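You operate a simulated robot arm through the tools that you are given. There is no shell and no other tool. Be economical: measure what you need, move in short steps, check, and stop when the job is done.

Carry out the task below with a simulated two-armed robot. There is one attempt and no reset: what you move stays moved.

TASK
Tighten the reel's black disc, wind the loose tape taut, brake back on.
Fine: leave the other rolls and controls as they are.

It is judged by the outcome, as a careful person would: the job done as asked, and still so three seconds after it is handed in. It fails if anything else is knocked over, pushed out of place, dropped, spilled or broken.

THE ROBOT
Two 7-joint arms with two-finger grippers on one trunk, on a base that drives. Base frame: it is fixed to the floor where the robot stands at the start and does not move with it; the origin is under the middle of the robot, x ahead of it, y to its left, z up. Units: mm, degrees, N and s.
The left shoulder is at the start at [25, 215, 1281], the right one opposite. Places, roughly: air knob [200, 800, 700]; black disc [500, 0, 600]; black roll [-2250, 1500, 1250]; brake lever [400, -200, 400]; brown roll [-1250, 2000, 1250]; channel dial [300, 400, 800]; clamp lever [200, 500, 500]; grey roll [-1750, 1750, 1250]; grip lever [400, 300, 900]; left button [-100, 1300, 700]; right button [0, 1200, 700]; valve lever [200, 900, 700]; white roll [-2000, 1500, 500]; zero button [200, 600, 800]. Payload 2.2 kg a hand.
The tool frame of a hand sits at the grasp point between the pads (the TCP): z along the fingers, y along the line on which they close. The tips reach 19 mm beyond it. The gripper opens to 116 mm. The gripper's body begins 70 mm behind the TCP.
Orientation is that of the tool frame in the base frame, as a unit quaternion [w, x, y, z]. With the fingers straight down and closing along the base's y, the tool's x points along the base's -x, its y along +y and its z along -z.

THE INTERFACE
- The arms move only by the tool play_rows. It takes "left_moves", "right_moves" or both (then of equal length, played together; a hand with none holds still); each is a list of rows, each a list of 6 numbers: the shift along the tool's x, y, z in cm, then the turn, a rotation vector about the tool's x, y, z in degrees. In form: [[x, y, z, ax, ay, az], ...]. A call has 1 to 12 rows; each row shifts and turns the commanded pose from where the row before left it, along the tool's axes as they then stand. "left_jaw" and "right_jaw" are, for a hand that has rows, the opening, from 0 (shut) to 1 (fully open), set as the call begins (left out, the last holds). Rows are played at 5 a second. More than 50 mm and 8.6 degrees between two rows, or a gripper value outside its range, and nothing of the call is played. Where a pose cannot be reached the arm comes as near as it can. A force on the tool above 80 N (or 10 N above the force at the start of the call, whichever is more), or a blocked arm, ends the call early, and 0.2 s more pass. Each finger halts on what it meets, pressing with about 35 N; the grip force reading is that of the motor and also rises with nothing between the fingers. The clock runs only during rows and for 0.2 s after the last one: add rows that do not move to give the fingers time. It gives the time, the measured TCP pose, the force on the tool (base axes), the opening and the grip force at its end, in the units of the frame above (readings bear some noise), with the torque about the TCP (base axes, N m) and any sound that the robot's microphone picked up.
- Cameras (640 x 400 px; columns grow to the right, rows downward): "scene" is now at [92.2, 43.1, 1416.7]; the picture's right is [0.70, -0.71, -0.00], its down [-0.62, -0.61, -0.49] and it looks along [0.35, 0.35, -0.87] (base axes); focal length 287 px, centre (320, 200). "left" rides on the left gripper at [69, 15, -96] in its tool frame; the picture's right is [-0.21, 0.98, 0.00], its down [-0.76, -0.17, -0.63] and it looks along [-0.62, -0.14, 0.77] (tool axes); focal length 251 px, centre (320, 200). "right" rides on the right gripper at [69, -15, -97] in its tool frame; the picture's right is [0.21, 0.98, 0.00], its down [-0.76, 0.17, -0.63] and it looks along [-0.62, 0.14, 0.77] (tool axes); focal length 251 px, centre (320, 200). There is no depth. A picture from a camera that has moved, and an enlarged one, comes with that camera's place and axes in the base frame and with its lens.
- get_image(camera): a new picture of that camera. The clock stands still meanwhile.
- lift_body(by): slides the trunk up (or, below 0, down) by that many mm; the arms and the scene camera ride with it, the base frame stays. It gives what a move gives, with no picture.
- steer(legs): drives the robot by 1 to 6 legs, each [ahead, left, turn to the left] in mm, mm and degrees, along the robot's own axes; the way and the turn of a leg run together, so that a leg with both is an arc; at most 1500 mm and 180 degrees a leg. The arms and the cameras ride along, it lands a little off, and it stops where it bumps. It gives what a move gives.
- head_to(pan, tilt): turns the head with the scene camera to pan (to the left, within 80 degrees either way) and tilt (down, from -29 to 69), counted from straight ahead of the robot. It gives what a move gives.
- close_up(camera, box): a new picture of the part [left, top, right, bottom] of that camera's present view, enlarged. The clock stands still meanwhile.
- job_done(): hands the job in; it is judged then, once.

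Go step by step. Nothing tells you exact positions but the pictures and the camera data: compare them with the known pose of the tool, close in by small moves and look again before you grip or let go. The budget is 120 turns and 92 pictures, counting those below and the enlarged ones. Unless the task says otherwise, let go and move clear before handing in, and close with one line.

The tools are called as a command line: name --argument value ..., lists and objects as JSON in quotes. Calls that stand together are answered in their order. play_rows: Moves the arms, as the interface text tells. Its arguments: {"type":"object","properties":{"left_moves":{"type":"array"},"left_jaw":{"type":"number"},"right_moves":{"type":"array"},"right_jaw":{"type":"number"}},"required":[]} The other tools are called the same way: lift_body (by) slides the trunk up or down; steer (legs) drives the base; head_to (pan, tilt) turns the head that bears the scene camera; get_image (camera) takes a picture; close_up (camera, box) takes an enlarged picture of a part of a camera's view; job_done () hands the job in.

At the start:

```text
time_s: 0.0
left_eef_pos: [304.1, 126.3, 816.9]
left_tcp_rot: [-0.001, 0.0, 1.0, 0.0]
left_ft_force: [-0.4, 0.2, 1.1]
left_wrist_torque: [0.01, 0.02, -0.01]
left_gripper_width: 115.8
left_gripper_force: 0.0
right_eef_pos: [375.2, -140.1, 851.1]
right_tcp_rot: [-0.001, 0.0, 1.0, 0.0]
right_ft_force: [0.0, 0.4, -0.1]
right_wrist_torque: [-0.02, -0.01, -0.03]
right_gripper_width: 116.1
right_gripper_force: 0.1
trunk travel left (down, up): [-425.0, 65.0]
robot x, y, heading: [3.4, 0.7, -0.1]
head pan, tilt: [44.5, 60.3]
```

scene: 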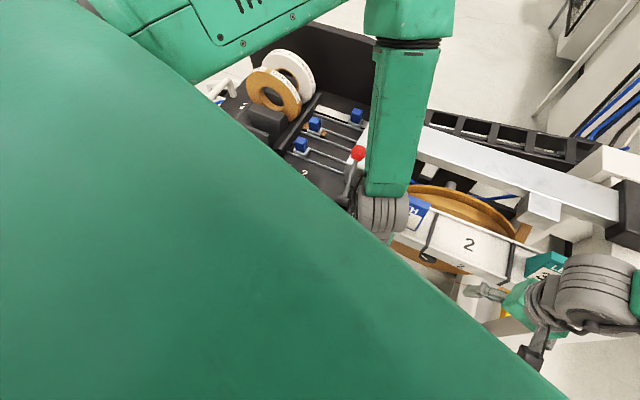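
right: 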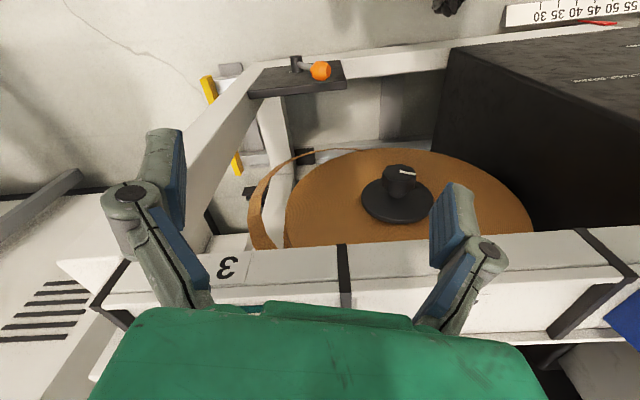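
left: 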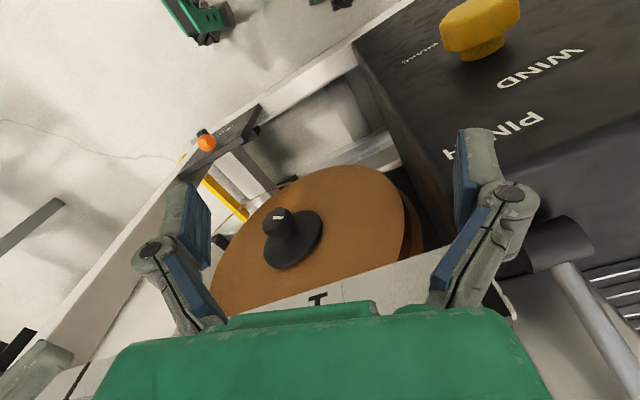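

I see a brown reel with a black disc and knob in front of the robot, and a small orange-knobbed lever (probably the brake) beyond it. I'll turn the head to see the area better.

head_to --pan 0 --tilt 60

get_image --camera "scene"

close_up --camera "right" --box '[200, 40, 540, 250]'

```text
time_s: 1.1
left_eef_pos: [302.0, 126.1, 816.9]
left_tcp_rot: [0.001, 0.0, 1.0, -0.001]
left_ft_force: [0.3, 0.2, 0.3]
left_wrist_torque: [0.0, 0.02, 0.0]
left_gripper_width: 115.9
left_gripper_force: 0.1
right_eef_pos: [373.4, -141.3, 852.8]
right_tcp_rot: [0.0, 0.0, 1.0, 0.0]
right_ft_force: [0.4, 2.0, -0.1]
right_wrist_torque: [-0.01, 0.01, 0.0]
right_gripper_width: 116.0
right_gripper_force: 0.1
trunk travel left (down, up): [-425.0, 65.0]
robot x, y, heading: [2.3, 1.9, 0.3]
head pan, tilt: [0.0, 60.0]
```

```text
88 pictures are left
camera scene: at [111.7, -3.4, 1416.9], right [0.0, -1.0, 0.0], down [-0.87, 0.0, -0.5], along [0.5, 0.0, -0.87], focal length 287 px, centre (320, 200)
```

scene: 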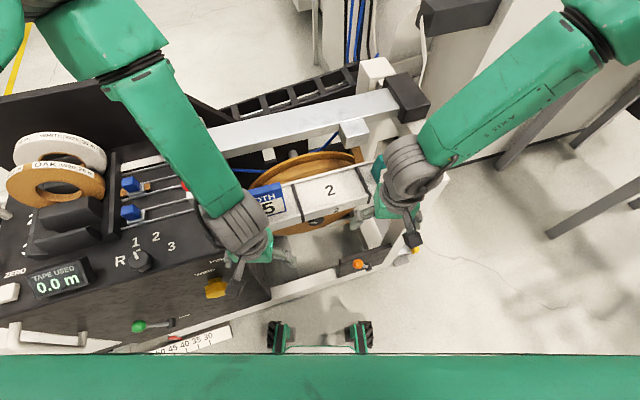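

```text
1.88 times, centred on (370, 145) of right
camera zoom: at [304.2, -155.5, 948.3], right [-0.21, 0.98, 0.0], down [0.76, 0.17, 0.63], along [0.62, 0.14, -0.77], focal length 473 px, centre (226, 304)
```

zoom: 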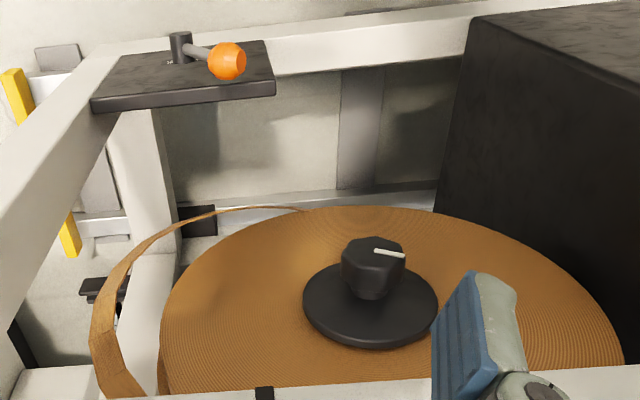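

The reel's knob comes out near [494, 9, 630] and the orange brake knob near [397, -134, 496]. I'll enlarge the area to read the labels and see the tape.

close_up --camera "scene" --box '[240, 130, 440, 300]'

close_up --camera "left" --box '[130, 100, 430, 320]'

close_up --camera "scene" --box '[0, 130, 280, 350]'

close_up --camera "right" --box '[230, 40, 380, 130]'

```text
2.35 times, centred on (340, 215) of scene
camera zoom: at [111.7, -3.4, 1416.9], right [0.0, -1.0, 0.0], down [-0.87, 0.0, -0.5], along [0.5, 0.0, -0.87], focal length 675 px, centre (273, 165)
```

zoom: 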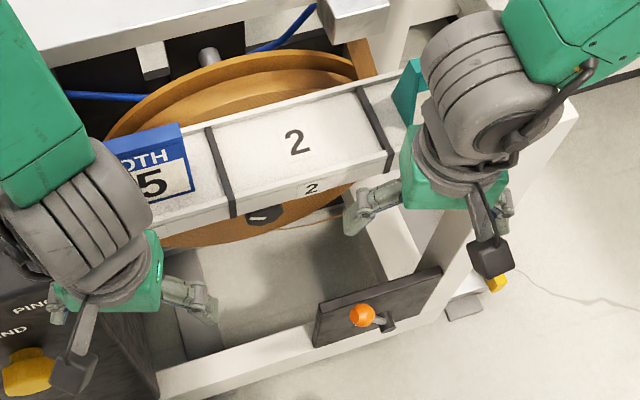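

```text
1.82 times, centred on (280, 210) of left
camera zoom: at [230.6, 140.9, 913.8], right [0.21, 0.98, 0.0], down [0.76, -0.17, 0.63], along [0.62, -0.14, -0.77], focal length 457 px, centre (393, 182)
```

zoom: 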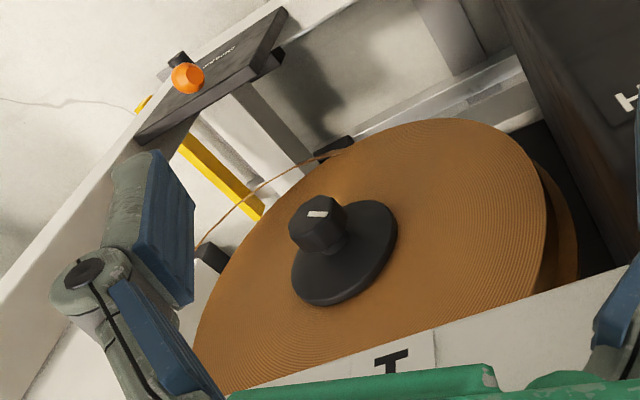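

```text
1.82 times, centred on (140, 240) of scene
camera zoom: at [111.7, -3.4, 1416.9], right [0.0, -1.0, 0.0], down [-0.87, 0.0, -0.5], along [0.5, 0.0, -0.87], focal length 522 px, centre (647, 127)
```

zoom: 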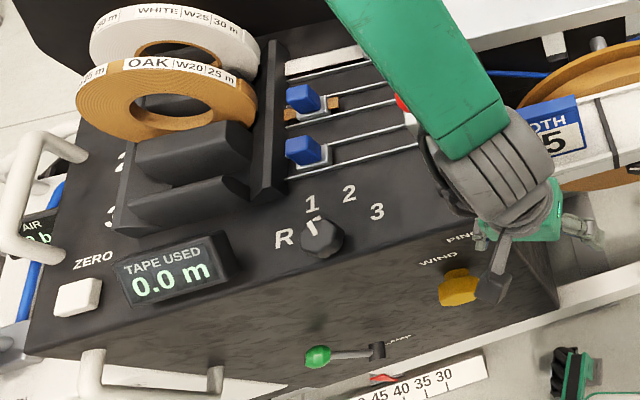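

```text
4.27 times, centred on (305, 85) of right
camera zoom: at [304.2, -155.5, 948.3], right [-0.21, 0.98, 0.0], down [0.76, 0.17, 0.63], along [0.62, 0.14, -0.77], focal length 1073 px, centre (384, 691)
```

zoom: 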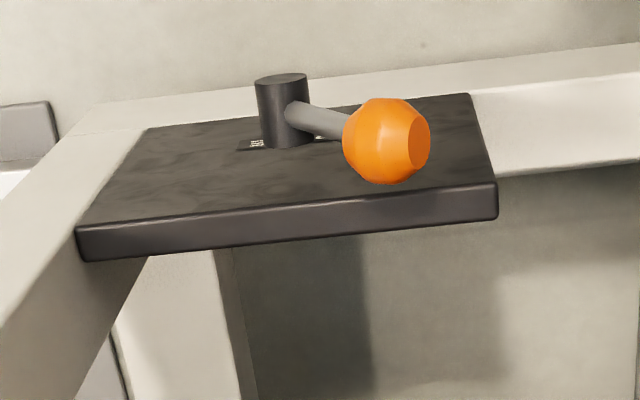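

The reel sits on a tilted axis below the white beam, with a loose loop of tape on its right side. I'll zoom in on the brake plate text and the tape.

close_up --camera "left" --box '[180, 90, 280, 160]'

close_up --camera "scene" --box '[330, 240, 400, 290]'

close_up --camera "right" --box '[340, 140, 460, 240]'

```text
5.71 times, centred on (230, 125) of left
camera zoom: at [230.6, 140.9, 913.8], right [0.21, 0.98, 0.0], down [0.76, -0.17, 0.63], along [0.62, -0.14, -0.77], focal length 1437 px, centre (834, 629)
```

zoom: 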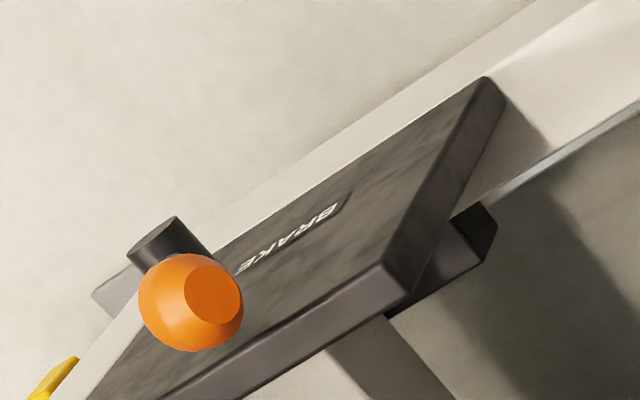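

```text
8.00 times, centred on (365, 265) of scene
camera zoom: at [111.7, -3.4, 1416.9], right [0.0, -1.0, 0.0], down [-0.87, 0.0, -0.5], along [0.5, 0.0, -0.87], focal length 2295 px, centre (-40, -320)
```

zoom: 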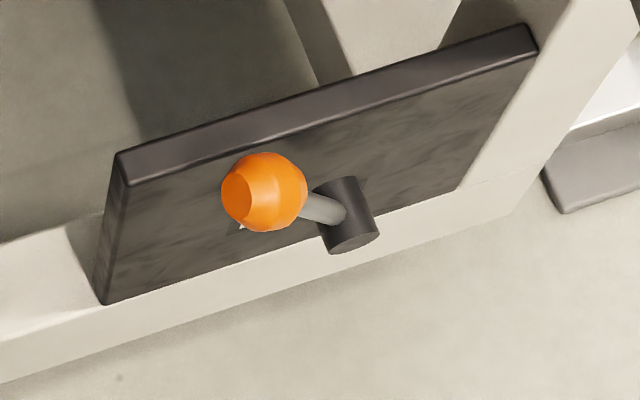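

```text
4.00 times, centred on (400, 190) of right
camera zoom: at [304.2, -155.5, 948.3], right [-0.21, 0.98, 0.0], down [0.76, 0.17, 0.63], along [0.62, 0.14, -0.77], focal length 1006 px, centre (0, 240)
```

zoom: 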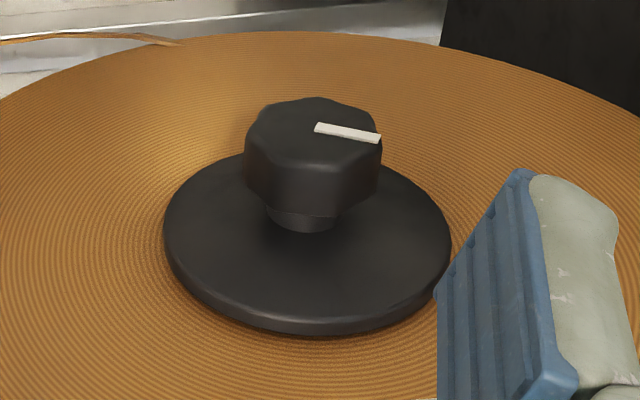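

The brake plate and reel both seem to stand vertical, facing the robot at about 20° yaw. The disc's axis is therefore horizontal, along about [-0.94, -0.34, 0]. I'll back off a little and turn left to face it squarely.

steer --legs '[[-150, 0, 0], [0, 0, 20]]'

head_to --pan -15 --tilt 50

get_image --camera "scene"

```text
time_s: 3.6
left_eef_pos: [87.1, 219.1, 817.0]
left_tcp_rot: [0.0, -0.173, 0.985, 0.0]
left_ft_force: [-0.7, 0.6, 0.8]
left_wrist_torque: [0.01, 0.0, -0.01]
left_gripper_width: 116.1
left_gripper_force: 0.0
right_eef_pos: [246.1, -5.8, 852.8]
right_tcp_rot: [0.001, -0.173, 0.985, 0.001]
right_ft_force: [-0.3, 0.6, -0.2]
right_wrist_torque: [0.0, 0.0, 0.01]
right_gripper_width: 115.9
right_gripper_force: 0.1
trunk travel left (down, up): [-425.0, 65.0]
robot x, y, heading: [-153.3, -0.0, 19.6]
head pan, tilt: [0.0, 60.0]
```

```text
time_s: 4.4
left_eef_pos: [86.3, 219.7, 818.6]
left_tcp_rot: [0.003, -0.173, 0.985, 0.001]
left_ft_force: [0.0, -0.8, 0.2]
left_wrist_torque: [0.01, 0.02, 0.0]
left_gripper_width: 115.9
left_gripper_force: 0.1
right_eef_pos: [244.4, -7.3, 853.2]
right_tcp_rot: [0.003, -0.173, 0.985, 0.001]
right_ft_force: [0.3, 0.0, 0.5]
right_wrist_torque: [0.01, -0.01, 0.01]
right_gripper_width: 116.1
right_gripper_force: 0.0
trunk travel left (down, up): [-425.0, 65.0]
robot x, y, heading: [-153.4, -2.7, 20.0]
head pan, tilt: [-15.0, 50.0]
```

```text
79 pictures are left
camera scene: at [-33.4, 17.4, 1429.4], right [0.09, -1.0, 0.0], down [-0.77, -0.07, -0.64], along [0.64, 0.06, -0.77], focal length 287 px, centre (320, 200)
```

scene: 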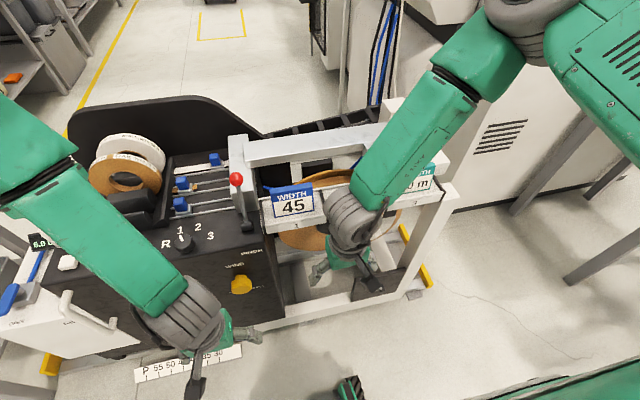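

The right arm blocks the view. I'll back off a bit more and lower the trunk, then bring the right hand level to look at the brake plate and reel head-on.

steer --legs '[[-120, 0, 0]]'

lift_body --by -280

play_rows --right_moves '[[-2, 0, 0, 0, -8.5, 0], [-2, 0, 0, 0, -8.5, 0], [-2, 0, 0, 0, -8.5, 0], [-2, 0, 0, 0, -8.5, 0], [-1, 0, 0, 0, -8.5, 0], [0, 0, 0, 0, -8.5, 0], [0, 0, 0, 0, -8.5, 0], [0, 0, 0, 0, -8.5, 0], [0, 0, 0, 0, -8.5, 0], [0, 0, 0, 0, -8.5, 0], [0, 0, 0, 0, -5, 0]]'

get_image --camera "scene"

get_image --camera "right"

```text
time_s: 5.6
left_eef_pos: [-28.8, 179.6, 818.5]
left_tcp_rot: [0.002, -0.172, 0.985, 0.0]
left_ft_force: [-0.7, 0.1, 0.6]
left_wrist_torque: [-0.03, -0.03, 0.02]
left_gripper_width: 115.9
left_gripper_force: 0.2
right_eef_pos: [130.0, -47.5, 854.4]
right_tcp_rot: [0.003, -0.174, 0.985, 0.001]
right_ft_force: [-0.2, 0.6, -0.7]
right_wrist_torque: [0.02, 0.0, -0.02]
right_gripper_width: 115.7
right_gripper_force: 0.2
trunk travel left (down, up): [-425.0, 65.0]
robot x, y, heading: [-264.1, -37.3, 19.7]
head pan, tilt: [-15.0, 50.0]
```

```text
time_s: 8.4
left_eef_pos: [-31.9, 177.0, 540.2]
left_tcp_rot: [0.005, -0.173, 0.985, 0.001]
left_ft_force: [-0.1, 0.4, -0.1]
left_wrist_torque: [0.01, 0.0, -0.03]
left_gripper_width: 115.9
left_gripper_force: 0.1
right_eef_pos: [126.4, -48.3, 574.4]
right_tcp_rot: [0.005, -0.174, 0.985, 0.001]
right_ft_force: [-0.1, 0.2, 0.1]
right_wrist_torque: [0.0, 0.02, 0.0]
right_gripper_width: 115.9
right_gripper_force: 0.0
trunk travel left (down, up): [-145.0, 345.0]
robot x, y, heading: [-267.3, -39.1, 20.1]
head pan, tilt: [-15.0, 50.0]
```

```text
time_s: 10.8
left_eef_pos: [-32.8, 177.5, 539.7]
left_tcp_rot: [0.006, -0.173, 0.985, 0.001]
left_ft_force: [0.0, -0.4, 0.9]
left_wrist_torque: [-0.03, -0.02, 0.0]
left_gripper_width: 116.0
left_gripper_force: 0.0
right_eef_pos: [205.5, -18.2, 599.3]
right_tcp_rot: [0.7, -0.122, 0.692, 0.124]
right_ft_force: [-0.2, -1.4, -0.1]
right_wrist_torque: [0.0, -0.01, 0.03]
right_gripper_width: 115.8
right_gripper_force: 0.0
trunk travel left (down, up): [-145.0, 345.0]
robot x, y, heading: [-269.0, -39.4, 19.8]
head pan, tilt: [-15.0, 50.0]
```

```text
78 pictures are left
camera scene: at [-150.1, -23.0, 1149.5], right [0.09, -1.0, 0.0], down [-0.77, -0.07, -0.64], along [0.64, 0.05, -0.77], focal length 287 px, centre (320, 200)
```

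scene: 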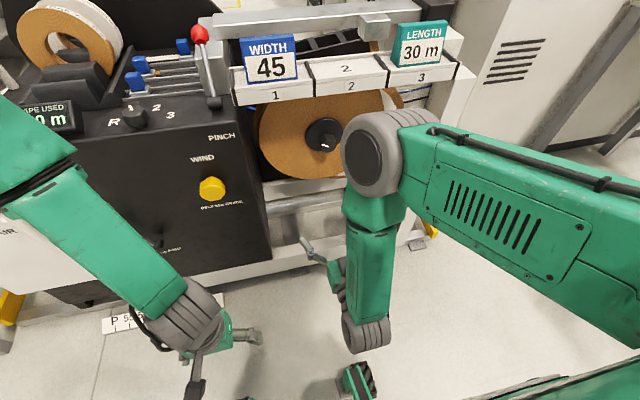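

```text
77 pictures are left
camera right: at [120.8, -65.3, 528.2], right [-0.33, 0.92, -0.21], down [-0.66, -0.06, 0.75], along [0.67, 0.39, 0.63], focal length 251 px, centre (320, 200)
```

right: 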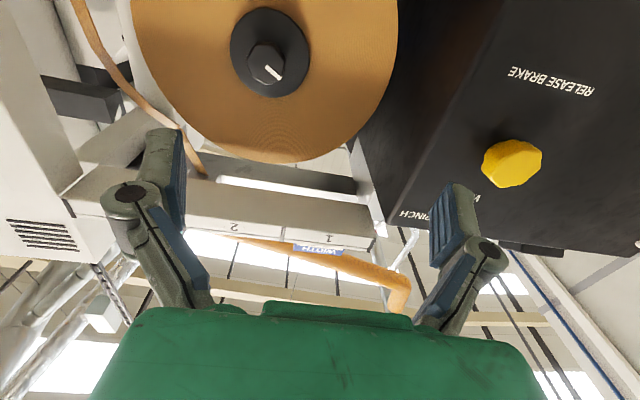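

The yellow WIND knob has a note below it mentioning the brake. I'll read it, and look at the reel.

close_up --camera "right" --box '[390, 40, 640, 240]'

close_up --camera "scene" --box '[180, 120, 280, 220]'

close_up --camera "right" --box '[50, 0, 410, 220]'

```text
2.00 times, centred on (515, 140) of right
camera zoom: at [120.8, -65.3, 528.2], right [-0.33, 0.92, -0.21], down [-0.66, -0.06, 0.75], along [0.67, 0.39, 0.63], focal length 503 px, centre (-70, 320)
```

zoom: 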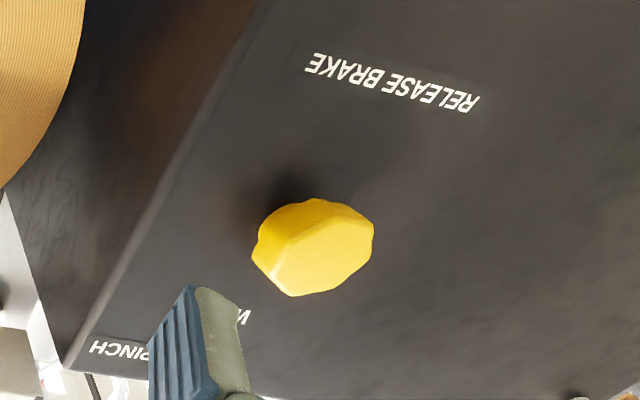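

```text
4.00 times, centred on (230, 170) of scene
camera zoom: at [-150.1, -23.0, 1149.5], right [0.09, -1.0, 0.0], down [-0.77, -0.07, -0.64], along [0.64, 0.05, -0.77], focal length 1148 px, centre (680, 320)
```

zoom: 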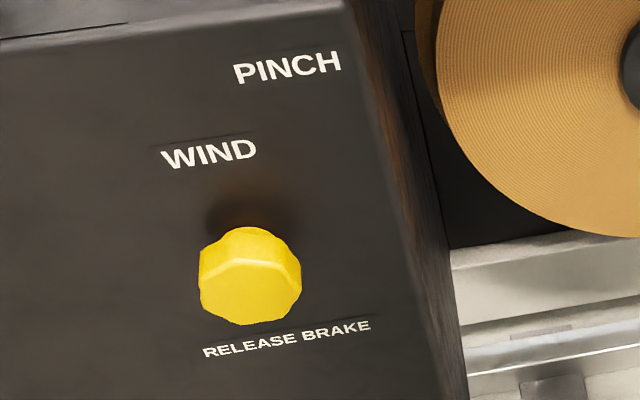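

```text
1.78 times, centred on (230, 110) of right
camera zoom: at [120.8, -65.3, 528.2], right [-0.33, 0.92, -0.21], down [-0.66, -0.06, 0.75], along [0.67, 0.39, 0.63], focal length 447 px, centre (480, 360)
```

zoom: 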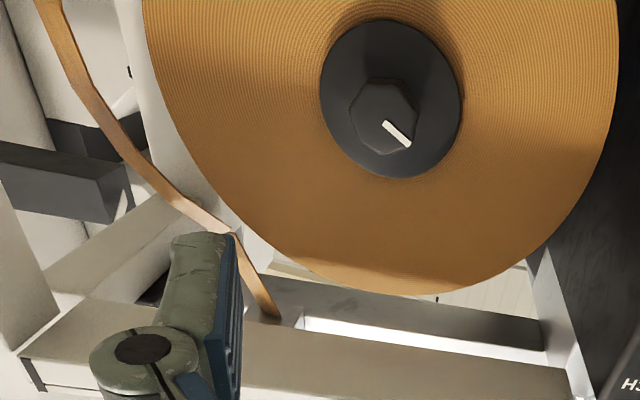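

WIND is a separate yellow knob near [269, 261, 648], labelled "RELEASE BRAKE". The tape leaves the reel at the bottom right, so winding in looks clockwise. I'll tilt the right hand to view the brake plate head-on and bring the left hand level too.

play_rows --right_moves '[[0, 0, 0, 0, 8.5, 0], [0, 0, 0, 0, 8.5, 0], [0, 0, 0, 0, 8.5, 0], [0, 0, 0, 0, 8.5, 0], [0, 0, 0, 0, 8.5, 0], [0, 0, 0, 0, 8.5, 0], [0, 0, 0, 0, 0, 0], [0, 0, 0, 0, 0, 0], [0, 0, 0, 0, 0, 0], [0, 0, 0, 0, 0, 0], [0, 0, 0, 0, 0, 0]]' --left_moves '[[-3, 0, 0, 0, -8.5, 0], [-3, 0, 0, 0, -8.5, 0], [-3, 0, 0, 0, -8.5, 0], [-2, 0, 0, 0, -8.5, 0], [-2, 0, 0, 0, -8.5, 0], [-1, 0, 0, 0, -8.5, 0], [0, 0, 0, 0, -8.5, 0], [0, 0, 0, 0, -8.5, 0], [0, 0, 0, 0, -8.5, 0], [0, 0, 0, 0, -8.5, 0], [0, 0, 0, 0, -5, 0]]'

get_image --camera "right"

get_image --camera "left"

```text
time_s: 13.2
left_eef_pos: [93.6, 222.8, 579.3]
left_tcp_rot: [0.699, -0.121, 0.694, 0.123]
left_ft_force: [0.0, 0.0, -0.3]
left_wrist_torque: [-0.02, -0.01, 0.0]
left_gripper_width: 115.9
left_gripper_force: 0.0
left hand out of reach, approached as far as the arm can: row 11
right_eef_pos: [207.0, -18.2, 599.6]
right_tcp_rot: [0.333, -0.163, 0.927, 0.059]
right_ft_force: [-0.2, -0.4, 0.5]
right_wrist_torque: [0.01, 0.0, -0.02]
right_gripper_width: 116.1
right_gripper_force: 0.0
trunk travel left (down, up): [-145.0, 345.0]
robot x, y, heading: [-264.3, -43.6, 20.0]
head pan, tilt: [-15.0, 50.0]
```

```text
73 pictures are left
camera right: at [103.7, -71.9, 629.2], right [-0.49, 0.86, -0.14], down [0.11, 0.22, 0.97], along [0.86, 0.46, -0.2], focal length 251 px, centre (320, 200)
```

right: 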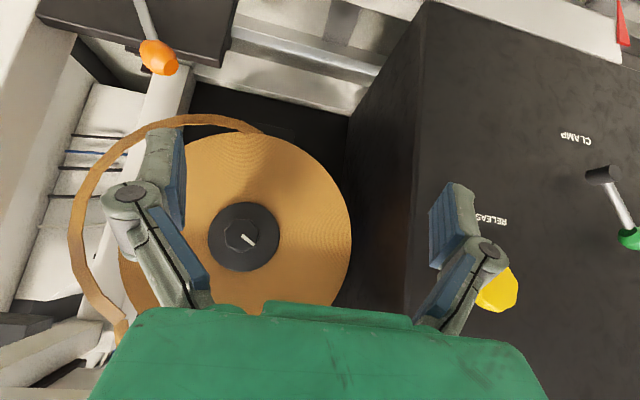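

```text
72 pictures are left
camera left: at [-2.4, 204.5, 509.5], right [-0.33, 0.92, 0.22], down [-0.54, -0.37, 0.75], along [0.77, 0.13, 0.62], focal length 251 px, centre (320, 200)
```

left: 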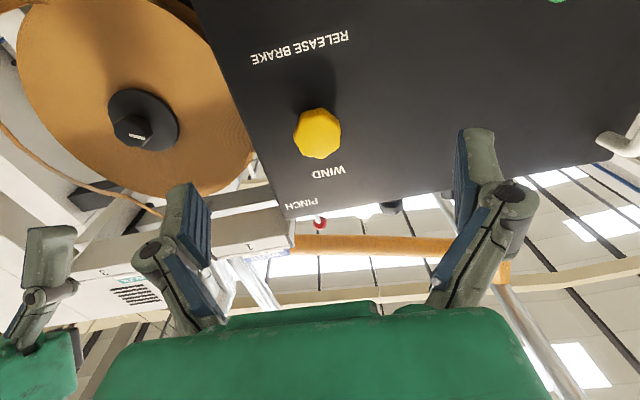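

The brake lever's ball sits above its pivot, and the loose loop shows clearly on the right side of the reel. I'll tilt down a bit more to see the whole brake plate.

play_rows --right_moves '[[0, -1, 0, 0, 8.5, 0], [0, -2, 0, 0, 8.5, 0], [0, -2, 0, 0, 4, 0], [0, -2, 0, 0, 0, 0], [0, 0, 0, 0, 0, 0]]'

get_image --camera "right"

close_up --camera "right" --box '[80, 0, 320, 150]'

```text
time_s: 14.4
left_eef_pos: [94.1, 223.1, 578.4]
left_tcp_rot: [0.698, -0.122, 0.695, 0.123]
left_ft_force: [-1.1, -0.3, -0.4]
left_wrist_torque: [0.02, -0.01, -0.01]
left_gripper_width: 116.1
left_gripper_force: 0.1
right_eef_pos: [229.4, -86.2, 598.4]
right_tcp_rot: [0.159, -0.171, 0.972, 0.029]
right_ft_force: [-0.2, 0.1, 0.0]
right_wrist_torque: [-0.04, 0.0, -0.01]
right_gripper_width: 115.8
right_gripper_force: 0.1
trunk travel left (down, up): [-145.0, 345.0]
robot x, y, heading: [-267.5, -41.3, 19.7]
head pan, tilt: [-15.0, 50.0]
```

```text
71 pictures are left
camera right: at [144.5, -132.5, 667.4], right [-0.52, 0.85, -0.07], down [0.43, 0.33, 0.84], along [0.73, 0.41, -0.54], focal length 251 px, centre (320, 200)
```

right: 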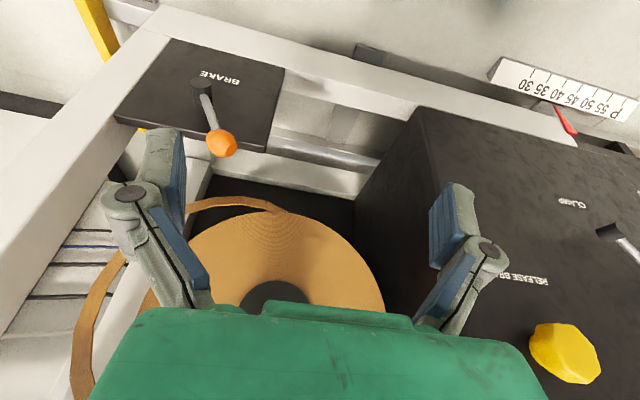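

```text
2.67 times, centred on (200, 75) of right
camera zoom: at [144.5, -132.5, 667.4], right [-0.52, 0.85, -0.07], down [0.43, 0.33, 0.84], along [0.73, 0.41, -0.54], focal length 670 px, centre (640, 533)
```

zoom: 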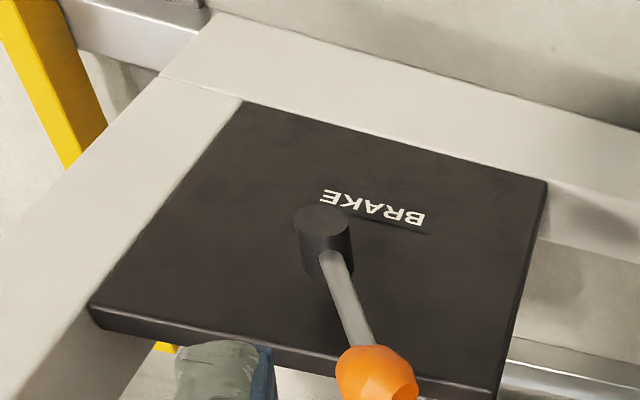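

The lever points up from its pivot, with its ball near [412, -132, 441]. The disc knob is near [494, 12, 627] and the WIND knob near [270, 271, 637]. I'll drive in so the right hand covers the disc and brake and the left hand covers WIND.

steer --legs '[[0, -100, 0], [120, 0, 0]]'

play_rows --right_moves '[[0, 0, 0, 0, -8.5, 0], [0, 0, 0, 0, -8.5, 0], [0, 0, 0, 0, -8.5, 0], [0, 0, 0, 0, -8.5, 0], [0, 0, 0, 0, -8.5, 0], [0, 0, 0, 0, -8.5, 0], [0, 0, 0, 0, -8.5, 0], [0, 0, 0, 0, -8.5, 0], [0, 0, 0, 0, -2.5, 0], [0, 0, 0, 0, 0, 0]]'

get_image --camera "right"

get_image --camera "scene"

```text
time_s: 16.4
left_eef_pos: [233.0, 182.0, 575.7]
left_tcp_rot: [0.698, -0.127, 0.695, 0.12]
left_ft_force: [-1.0, 2.3, 0.2]
left_wrist_torque: [0.02, 0.03, -0.06]
left_gripper_width: 116.2
left_gripper_force: 0.1
right_eef_pos: [370.7, -124.2, 604.0]
right_tcp_rot: [0.159, -0.175, 0.971, 0.023]
right_ft_force: [0.0, 1.9, -0.3]
right_wrist_torque: [-0.12, 0.03, -0.06]
right_gripper_width: 116.0
right_gripper_force: 0.1
trunk travel left (down, up): [-145.0, 345.0]
robot x, y, heading: [-125.7, -94.2, 20.2]
head pan, tilt: [-15.0, 50.0]
```

```text
time_s: 18.6
left_eef_pos: [231.9, 179.6, 579.1]
left_tcp_rot: [0.699, -0.124, 0.694, 0.124]
left_ft_force: [-0.7, 1.5, -0.3]
left_wrist_torque: [0.01, 0.0, -0.12]
left_gripper_width: 116.0
left_gripper_force: 0.0
right_eef_pos: [369.5, -127.8, 601.9]
right_tcp_rot: [0.692, -0.125, 0.7, 0.123]
right_ft_force: [-0.8, 0.9, -0.1]
right_wrist_torque: [0.02, -0.02, -0.09]
right_gripper_width: 116.1
right_gripper_force: 0.0
trunk travel left (down, up): [-145.0, 345.0]
robot x, y, heading: [-127.8, -88.4, 20.3]
head pan, tilt: [-15.0, 50.0]
```

```text
69 pictures are left
camera right: at [282.4, -176.0, 532.5], right [-0.34, 0.91, -0.22], down [-0.64, -0.06, 0.76], along [0.69, 0.4, 0.61], focal length 251 px, centre (320, 200)
```

right: 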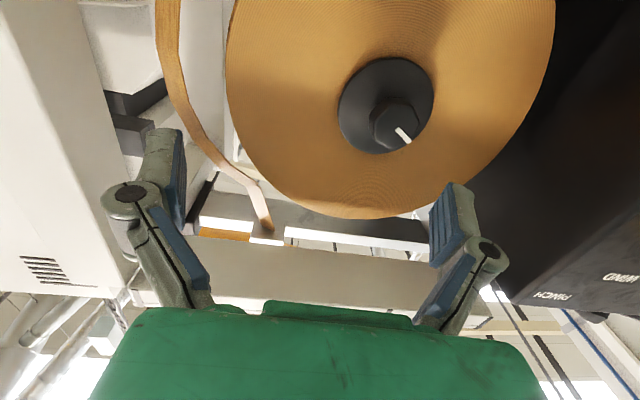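

```text
68 pictures are left
camera scene: at [-13.3, -59.0, 1149.7], right [0.09, -1.0, 0.01], down [-0.76, -0.08, -0.64], along [0.64, 0.05, -0.77], focal length 287 px, centre (320, 200)
```

scene: 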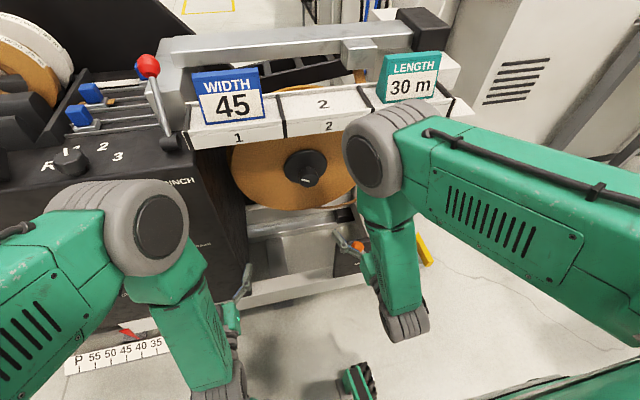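

The right hand is level and faces the reel squarely. I'll bring it in front of the knob and stop about 30 mm short.

play_rows --right_moves '[[-0.6, 3, 0.5, 0, 0, 0], [-0.6, 3, 1.5, 0, 0, 0], [-0.6, 2.9, 3, 0, 0, 0], [-0.6, 0, 3, 0, 0, 0], [0, 0, 3, 0, 0, 0], [0, 0, 0, 0, 0, 0]]'

get_image --camera "right"

get_image --camera "scene"

```text
time_s: 20.0
left_eef_pos: [232.9, 174.1, 579.6]
left_tcp_rot: [0.698, -0.123, 0.694, 0.127]
left_ft_force: [0.0, 0.2, -0.4]
left_wrist_torque: [0.02, 0.02, -0.04]
left_gripper_width: 116.1
left_gripper_force: 0.1
right_eef_pos: [444.2, -11.0, 622.4]
right_tcp_rot: [0.692, -0.124, 0.7, 0.126]
right_ft_force: [-0.5, 1.2, -0.4]
right_wrist_torque: [0.0, 0.0, -0.06]
right_gripper_width: 116.0
right_gripper_force: 0.0
trunk travel left (down, up): [-145.0, 345.0]
robot x, y, heading: [-127.9, -90.0, 20.3]
head pan, tilt: [-15.0, 50.0]
```

```text
67 pictures are left
camera right: at [357.6, -59.0, 554.1], right [-0.34, 0.92, -0.21], down [-0.64, -0.06, 0.77], along [0.69, 0.4, 0.61], focal length 251 px, centre (320, 200)
```

right: 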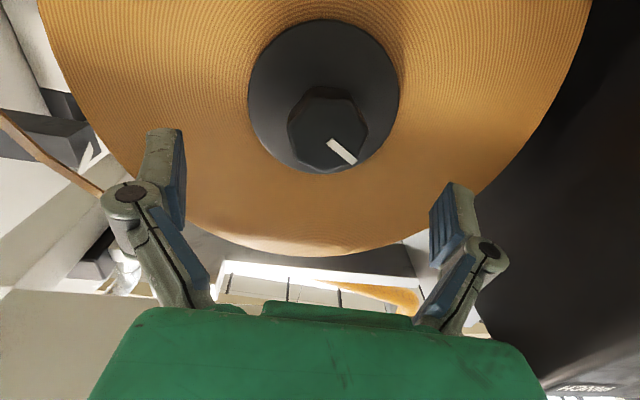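

```text
66 pictures are left
camera scene: at [-9.3, -69.4, 1149.6], right [0.09, -1.0, 0.0], down [-0.76, -0.07, -0.64], along [0.64, 0.05, -0.77], focal length 287 px, centre (320, 200)
```

scene: 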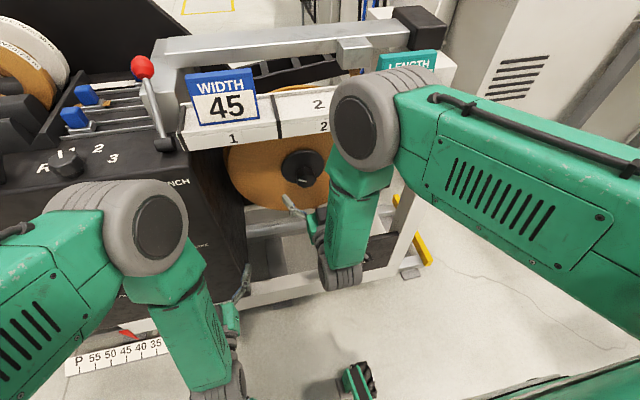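

The knob is nearly centred between the fingers. I'll zoom in to align precisely.

close_up --camera "right" --box '[230, 70, 430, 195]'

```text
3.20 times, centred on (330, 132) of right
camera zoom: at [357.6, -59.0, 554.1], right [-0.34, 0.92, -0.21], down [-0.64, -0.06, 0.77], along [0.69, 0.4, 0.61], focal length 805 px, centre (288, 416)
```

zoom: 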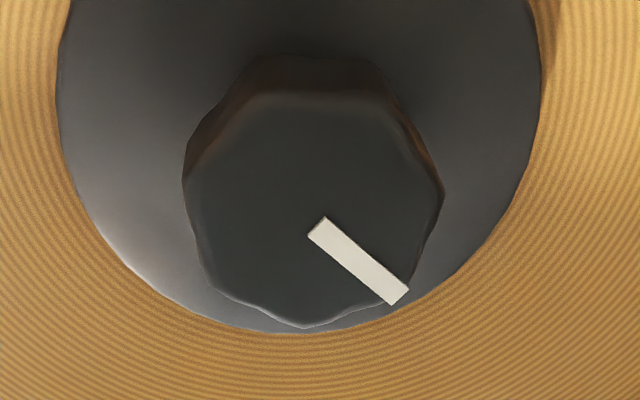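

The knob centre is about 5.5 mm to the +y side. I'll correct that, advance over the knob and grip it.

play_rows --right_moves '[[0, 0.55, 1.5, 0, 0, 0], [0, 0, 1.5, 0, 0, 0], [0, 0, 1.5, 0, 0, 0], [0, 0, 1.5, 0, 0, 0], [0, 0, 0, 0, 0, 0]]'

get_image --camera "right"

```text
time_s: 21.2
left_eef_pos: [235.4, 169.5, 580.7]
left_tcp_rot: [0.698, -0.12, 0.694, 0.128]
left_ft_force: [-0.2, 0.4, -0.6]
left_wrist_torque: [0.05, 0.0, 0.03]
left_gripper_width: 116.1
left_gripper_force: 0.1
right_eef_pos: [498.8, 9.0, 623.0]
right_tcp_rot: [0.691, -0.122, 0.701, 0.126]
right_ft_force: [-0.4, -0.2, 0.2]
right_wrist_torque: [0.0, 0.0, 0.02]
right_gripper_width: 116.0
right_gripper_force: 0.1
trunk travel left (down, up): [-145.0, 345.0]
robot x, y, heading: [-127.7, -93.9, 20.3]
head pan, tilt: [-15.0, 50.0]
```

```text
64 pictures are left
camera right: at [413.0, -38.1, 553.6], right [-0.34, 0.92, -0.21], down [-0.64, -0.07, 0.77], along [0.69, 0.39, 0.61], focal length 251 px, centre (320, 200)
```

right: 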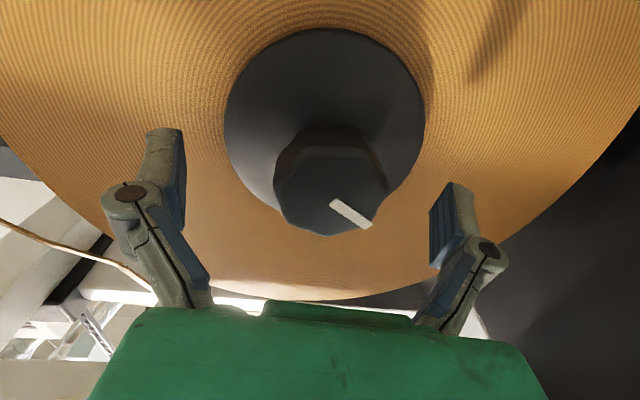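

I'll make a final 4 mm centring shift and go 9 mm deeper, then close on the knob.

play_rows --right_moves '[[0, 0.45, 0.4, 0, 0, 0], [0, 0, 0.5, 0, 0, 0]]'

play_rows --right_moves '[[0, 0, 0, 0, 0, 0], [0, 0, 0, 0, 0, 0], [0, 0, 0, 0, 0, 0], [0, 0, 0, 0, 0, 0]]' --right_jaw 0

close_up --camera "right" --box '[100, 20, 540, 300]'

```text
time_s: 21.8
left_eef_pos: [235.5, 170.7, 579.7]
left_tcp_rot: [0.698, -0.12, 0.694, 0.127]
left_ft_force: [-0.1, 0.2, 0.1]
left_wrist_torque: [0.0, 0.01, 0.0]
left_gripper_width: 115.9
left_gripper_force: 0.0
right_eef_pos: [505.5, 17.1, 621.8]
right_tcp_rot: [0.691, -0.123, 0.701, 0.126]
right_ft_force: [-0.4, 0.7, 0.8]
right_wrist_torque: [-0.01, 0.03, -0.01]
right_gripper_width: 116.0
right_gripper_force: 0.0
trunk travel left (down, up): [-145.0, 345.0]
robot x, y, heading: [-126.8, -90.8, 20.0]
head pan, tilt: [-15.0, 50.0]
```

```text
time_s: 22.8
left_eef_pos: [234.9, 169.0, 581.4]
left_tcp_rot: [0.698, -0.119, 0.694, 0.127]
left_ft_force: [-0.5, -0.2, 0.4]
left_wrist_torque: [-0.04, -0.01, -0.01]
left_gripper_width: 116.1
left_gripper_force: 0.1
right_eef_pos: [505.5, 16.2, 620.0]
right_tcp_rot: [0.69, -0.121, 0.703, 0.125]
right_ft_force: [-16.9, -19.2, -0.8]
right_wrist_torque: [-0.07, 0.03, -0.37]
right_gripper_width: 46.5
right_gripper_force: 45.1
trunk travel left (down, up): [-145.0, 345.0]
robot x, y, heading: [-124.7, -93.2, 20.1]
head pan, tilt: [-15.0, 50.0]
```

```text
1.43 times, centred on (320, 160) of right
camera zoom: at [418.1, -31.8, 552.4], right [-0.34, 0.92, -0.21], down [-0.64, -0.06, 0.77], along [0.69, 0.39, 0.61], focal length 359 px, centre (320, 257)
```

zoom: 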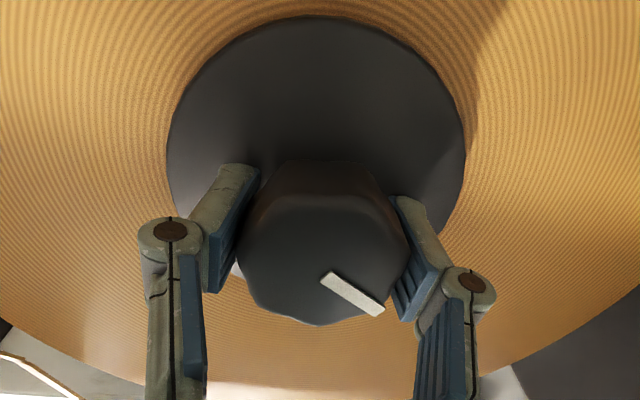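

The knob is gripped at 46.5 mm. I'll turn it clockwise as seen from the front (+z) and watch the torque.

play_rows --right_moves '[[0, 0, 0, 0, 0, 6], [0, 0, 0, 0, 0, 6], [0, 0, 0, 0, 0, 6], [0, 0, 0, 0, 0, 6], [0, 0, 0, 0, 0, 0]]'

close_up --camera "right" --box '[100, 20, 540, 300]'

```text
time_s: 24.0
left_eef_pos: [234.9, 169.1, 581.3]
left_tcp_rot: [0.698, -0.12, 0.694, 0.128]
left_ft_force: [0.3, 0.0, -0.6]
left_wrist_torque: [-0.01, -0.02, -0.02]
left_gripper_width: 115.8
left_gripper_force: 0.1
right_eef_pos: [505.7, 15.3, 621.4]
right_tcp_rot: [0.649, 0.027, 0.712, 0.267]
right_ft_force: [-23.5, -28.3, -3.2]
right_wrist_torque: [0.05, -0.04, -0.93]
right_gripper_width: 46.3
right_gripper_force: 44.7
trunk travel left (down, up): [-145.0, 345.0]
robot x, y, heading: [-126.1, -92.6, 20.4]
head pan, tilt: [-15.0, 50.0]
```

```text
1.43 times, centred on (320, 160) of right
camera zoom: at [408.4, -4.3, 552.5], right [-0.33, 0.92, 0.21], down [-0.53, -0.37, 0.77], along [0.78, 0.14, 0.61], focal length 359 px, centre (320, 257)
```

zoom: 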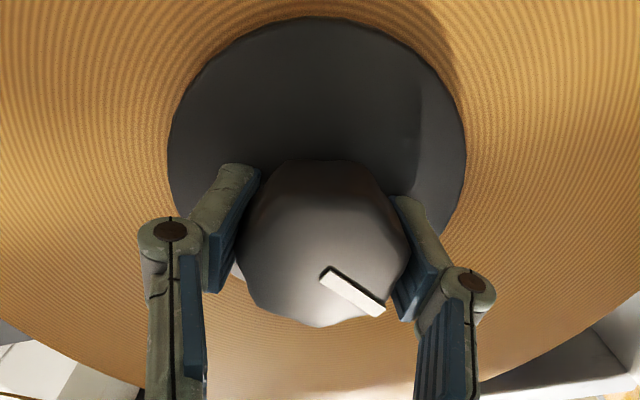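

The knob follows freely with low torque. I'll continue turning.

play_rows --right_moves '[[0, 0, 0, 0, 0, 6], [0, 0, 0, 0, 0, 6], [0, 0, 0, 0, 0, 6], [0, 0, 0, 0, 0, 6], [0, 0, 0, 0, 0, 6], [0, 0, 0, 0, 0, 6], [0, 0, 0, 0, 0, 0]]'

close_up --camera "right" --box '[100, 20, 540, 300]'

```text
time_s: 25.6
left_eef_pos: [234.8, 167.7, 580.8]
left_tcp_rot: [0.698, -0.12, 0.694, 0.129]
left_ft_force: [-0.3, 0.2, -0.1]
left_wrist_torque: [-0.02, -0.03, 0.03]
left_gripper_width: 116.0
left_gripper_force: 0.0
right_eef_pos: [506.7, 14.5, 619.5]
right_tcp_rot: [0.535, 0.247, 0.669, 0.454]
right_ft_force: [-19.5, -29.5, -6.6]
right_wrist_torque: [-0.08, 0.3, -0.43]
right_gripper_width: 46.2
right_gripper_force: 45.6
trunk travel left (down, up): [-145.0, 345.0]
robot x, y, heading: [-125.3, -92.0, 20.3]
head pan, tilt: [-15.0, 50.0]
```

```text
1.43 times, centred on (320, 160) of right
camera zoom: at [396.5, 31.2, 574.1], right [-0.22, 0.63, 0.75], down [-0.39, -0.76, 0.53], along [0.9, -0.17, 0.41], focal length 359 px, centre (320, 257)
```

zoom: 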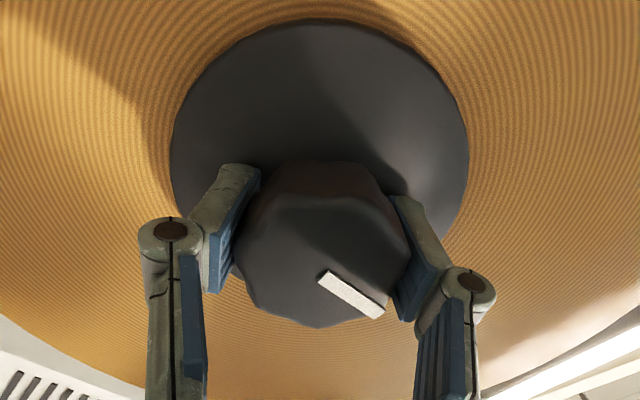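

That's 60° so far and still free. I'll turn further.

play_rows --right_moves '[[0, 0, 0, 0, 0, 6], [0, 0, 0, 0, 0, 6], [0, 0, 0, 0, 0, 6], [0, 0, 0, 0, 0, 6], [0, 0, 0, 0, 0, 6], [0, 0, 0, 0, 0, 6], [0, 0, 0, 0, 0, 0]]'

close_up --camera "right" --box '[100, 20, 540, 300]'

get_image --camera "scene"

```text
time_s: 27.2
left_eef_pos: [234.6, 170.2, 579.7]
left_tcp_rot: [0.699, -0.119, 0.694, 0.127]
left_ft_force: [0.1, -0.1, -0.8]
left_wrist_torque: [0.03, 0.0, 0.02]
left_gripper_width: 115.9
left_gripper_force: 0.0
right_eef_pos: [503.1, 20.2, 621.7]
right_tcp_rot: [0.367, 0.439, 0.561, 0.598]
right_ft_force: [-18.7, 6.1, -16.7]
right_wrist_torque: [-0.08, -0.89, 0.8]
right_gripper_width: 46.7
right_gripper_force: 45.1
trunk travel left (down, up): [-145.0, 345.0]
robot x, y, heading: [-124.2, -94.5, 20.0]
head pan, tilt: [-15.0, 50.0]
```

```text
1.43 times, centred on (320, 160) of right
camera zoom: at [388.4, 52.1, 614.1], right [-0.02, 0.1, 0.99], down [-0.32, -0.94, 0.09], along [0.95, -0.32, 0.05], focal length 359 px, centre (320, 257)
```

zoom: 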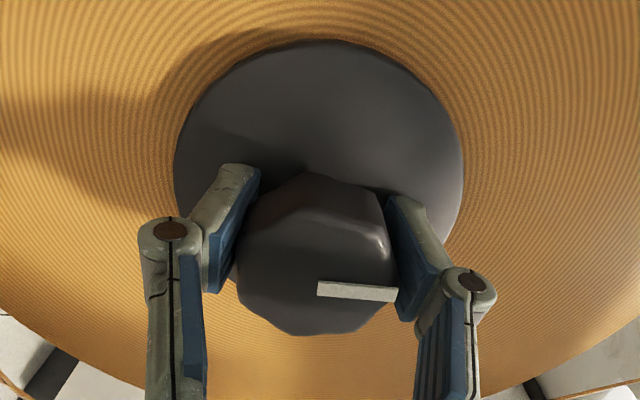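

```text
59 pictures are left
camera scene: at [-7.1, -71.7, 1149.3], right [0.09, -1.0, 0.0], down [-0.77, -0.07, -0.64], along [0.64, 0.06, -0.77], focal length 287 px, centre (320, 200)
```

scene: 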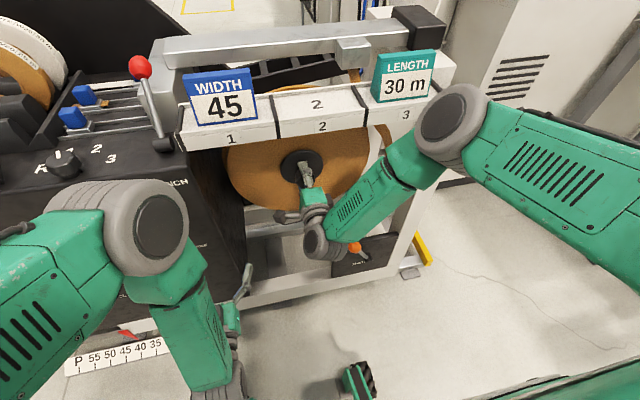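

The knob turned about 60°, until its mark pointed up, then stopped and slipped in the fingers. The reel itself stayed held, so the brake is on. I'll regrip and check it's really tight.

play_rows --right_moves '[[0, 0, 0, 0, 0, 0], [0, 0, 0, 0, 0, 0], [0, 0, 0, 0, 0, 0], [0, 0, 0, 0, 0, -7], [0, 0, 0, 0, 0, -7], [0, 0, 0, 0, 0, -7], [0, 0, 0, 0, 0, -7], [0, 0, 0, 0, 0, -8], [0, 0, 0, 0, 0, 0]]' --right_jaw 0.75

play_rows --right_moves '[[0, 0, 0, 0, 0, 0], [0, 0, 0, 0, 0, 0], [0, 0, 0, 0, 0, 0], [0, 0, 0, 0, 0, 0]]' --right_jaw 0

close_up --camera "right" --box '[100, 20, 540, 300]'

```text
time_s: 29.2
left_eef_pos: [234.8, 169.8, 581.7]
left_tcp_rot: [0.698, -0.121, 0.694, 0.128]
left_ft_force: [-0.5, 0.5, 1.0]
left_wrist_torque: [0.0, -0.04, -0.03]
left_gripper_width: 116.4
left_gripper_force: 0.0
right_eef_pos: [505.5, 17.6, 621.2]
right_tcp_rot: [0.536, 0.243, 0.669, 0.455]
right_ft_force: [0.0, -0.6, 0.6]
right_wrist_torque: [-0.05, 0.01, 0.03]
right_gripper_width: 87.1
right_gripper_force: 0.0
trunk travel left (down, up): [-145.0, 345.0]
robot x, y, heading: [-126.7, -89.0, 20.2]
head pan, tilt: [-15.0, 50.0]
```

```text
time_s: 30.2
left_eef_pos: [234.3, 168.5, 580.7]
left_tcp_rot: [0.698, -0.121, 0.695, 0.128]
left_ft_force: [-0.6, -0.1, 0.5]
left_wrist_torque: [0.03, -0.02, 0.0]
left_gripper_width: 116.2
left_gripper_force: 0.0
right_eef_pos: [505.4, 15.9, 619.8]
right_tcp_rot: [0.534, 0.245, 0.67, 0.454]
right_ft_force: [-9.1, -5.7, -8.6]
right_wrist_torque: [-0.13, 0.33, -0.64]
right_gripper_width: 46.4
right_gripper_force: 44.4
trunk travel left (down, up): [-145.0, 345.0]
robot x, y, heading: [-123.7, -92.6, 20.2]
head pan, tilt: [-15.0, 50.0]
```

```text
1.43 times, centred on (320, 160) of right
camera zoom: at [395.7, 32.4, 573.2], right [-0.22, 0.63, 0.74], down [-0.39, -0.76, 0.53], along [0.9, -0.17, 0.41], focal length 359 px, centre (320, 257)
```

zoom: 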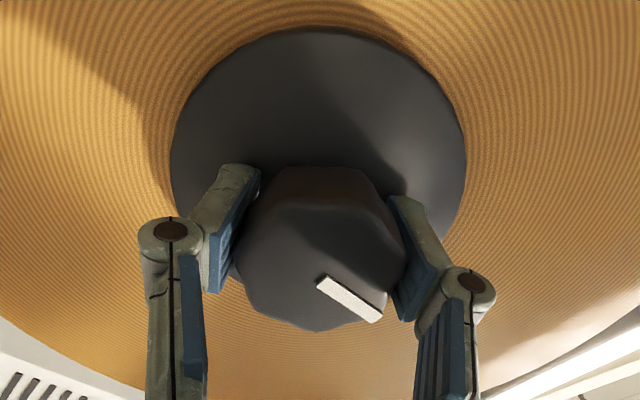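

I've regripped. Now a firm twist of about 16° to read the torque.

play_rows --right_moves '[[0, 0, 0, 0, 0, 4], [0, 0, 0, 0, 0, 4], [0, 0, 0, 0, 0, 2]]'

play_rows --right_moves '[[0, 0, 0, 0, 0, 4], [0, 0, 0, 0, 0, 4], [0, 0, 0, 0, 0, 4]]'

close_up --camera "right" --box '[100, 20, 540, 300]'

```text
time_s: 31.0
left_eef_pos: [235.0, 168.9, 580.7]
left_tcp_rot: [0.698, -0.119, 0.694, 0.129]
left_ft_force: [-1.3, -0.3, 0.4]
left_wrist_torque: [0.01, 0.01, -0.01]
left_gripper_width: 116.1
left_gripper_force: 0.1
right_eef_pos: [505.5, 15.6, 620.6]
right_tcp_rot: [0.493, 0.303, 0.644, 0.5]
right_ft_force: [-12.5, -17.8, -8.5]
right_wrist_torque: [-1.02, -0.79, -0.07]
right_gripper_width: 46.8
right_gripper_force: 44.4
trunk travel left (down, up): [-145.0, 345.0]
robot x, y, heading: [-125.0, -88.4, 19.9]
head pan, tilt: [-15.0, 50.0]
```

```text
time_s: 31.8
left_eef_pos: [234.9, 170.4, 580.5]
left_tcp_rot: [0.698, -0.12, 0.694, 0.128]
left_ft_force: [0.2, -0.5, -0.5]
left_wrist_torque: [0.03, 0.01, 0.02]
left_gripper_width: 116.0
left_gripper_force: 0.1
right_eef_pos: [503.4, 19.0, 620.4]
right_tcp_rot: [0.437, 0.368, 0.61, 0.549]
right_ft_force: [-16.2, -9.4, -13.8]
right_wrist_torque: [-0.82, -1.31, 0.31]
right_gripper_width: 46.3
right_gripper_force: 45.1
trunk travel left (down, up): [-145.0, 345.0]
robot x, y, heading: [-122.3, -94.6, 19.9]
head pan, tilt: [-15.0, 50.0]
```

```text
1.43 times, centred on (320, 160) of right
camera zoom: at [390.3, 47.9, 596.3], right [-0.1, 0.32, 0.94], down [-0.33, -0.9, 0.27], along [0.94, -0.29, 0.2], focal length 359 px, centre (320, 257)
```

zoom: 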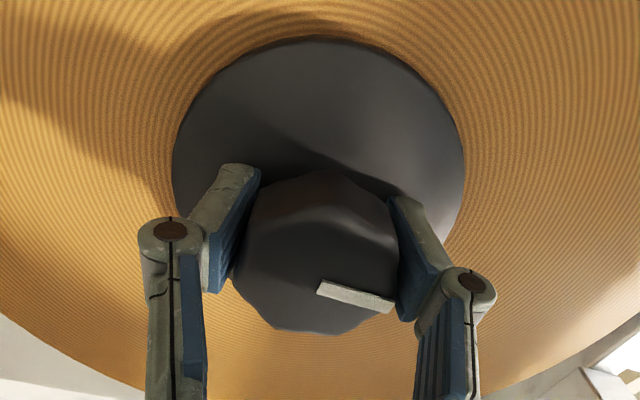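

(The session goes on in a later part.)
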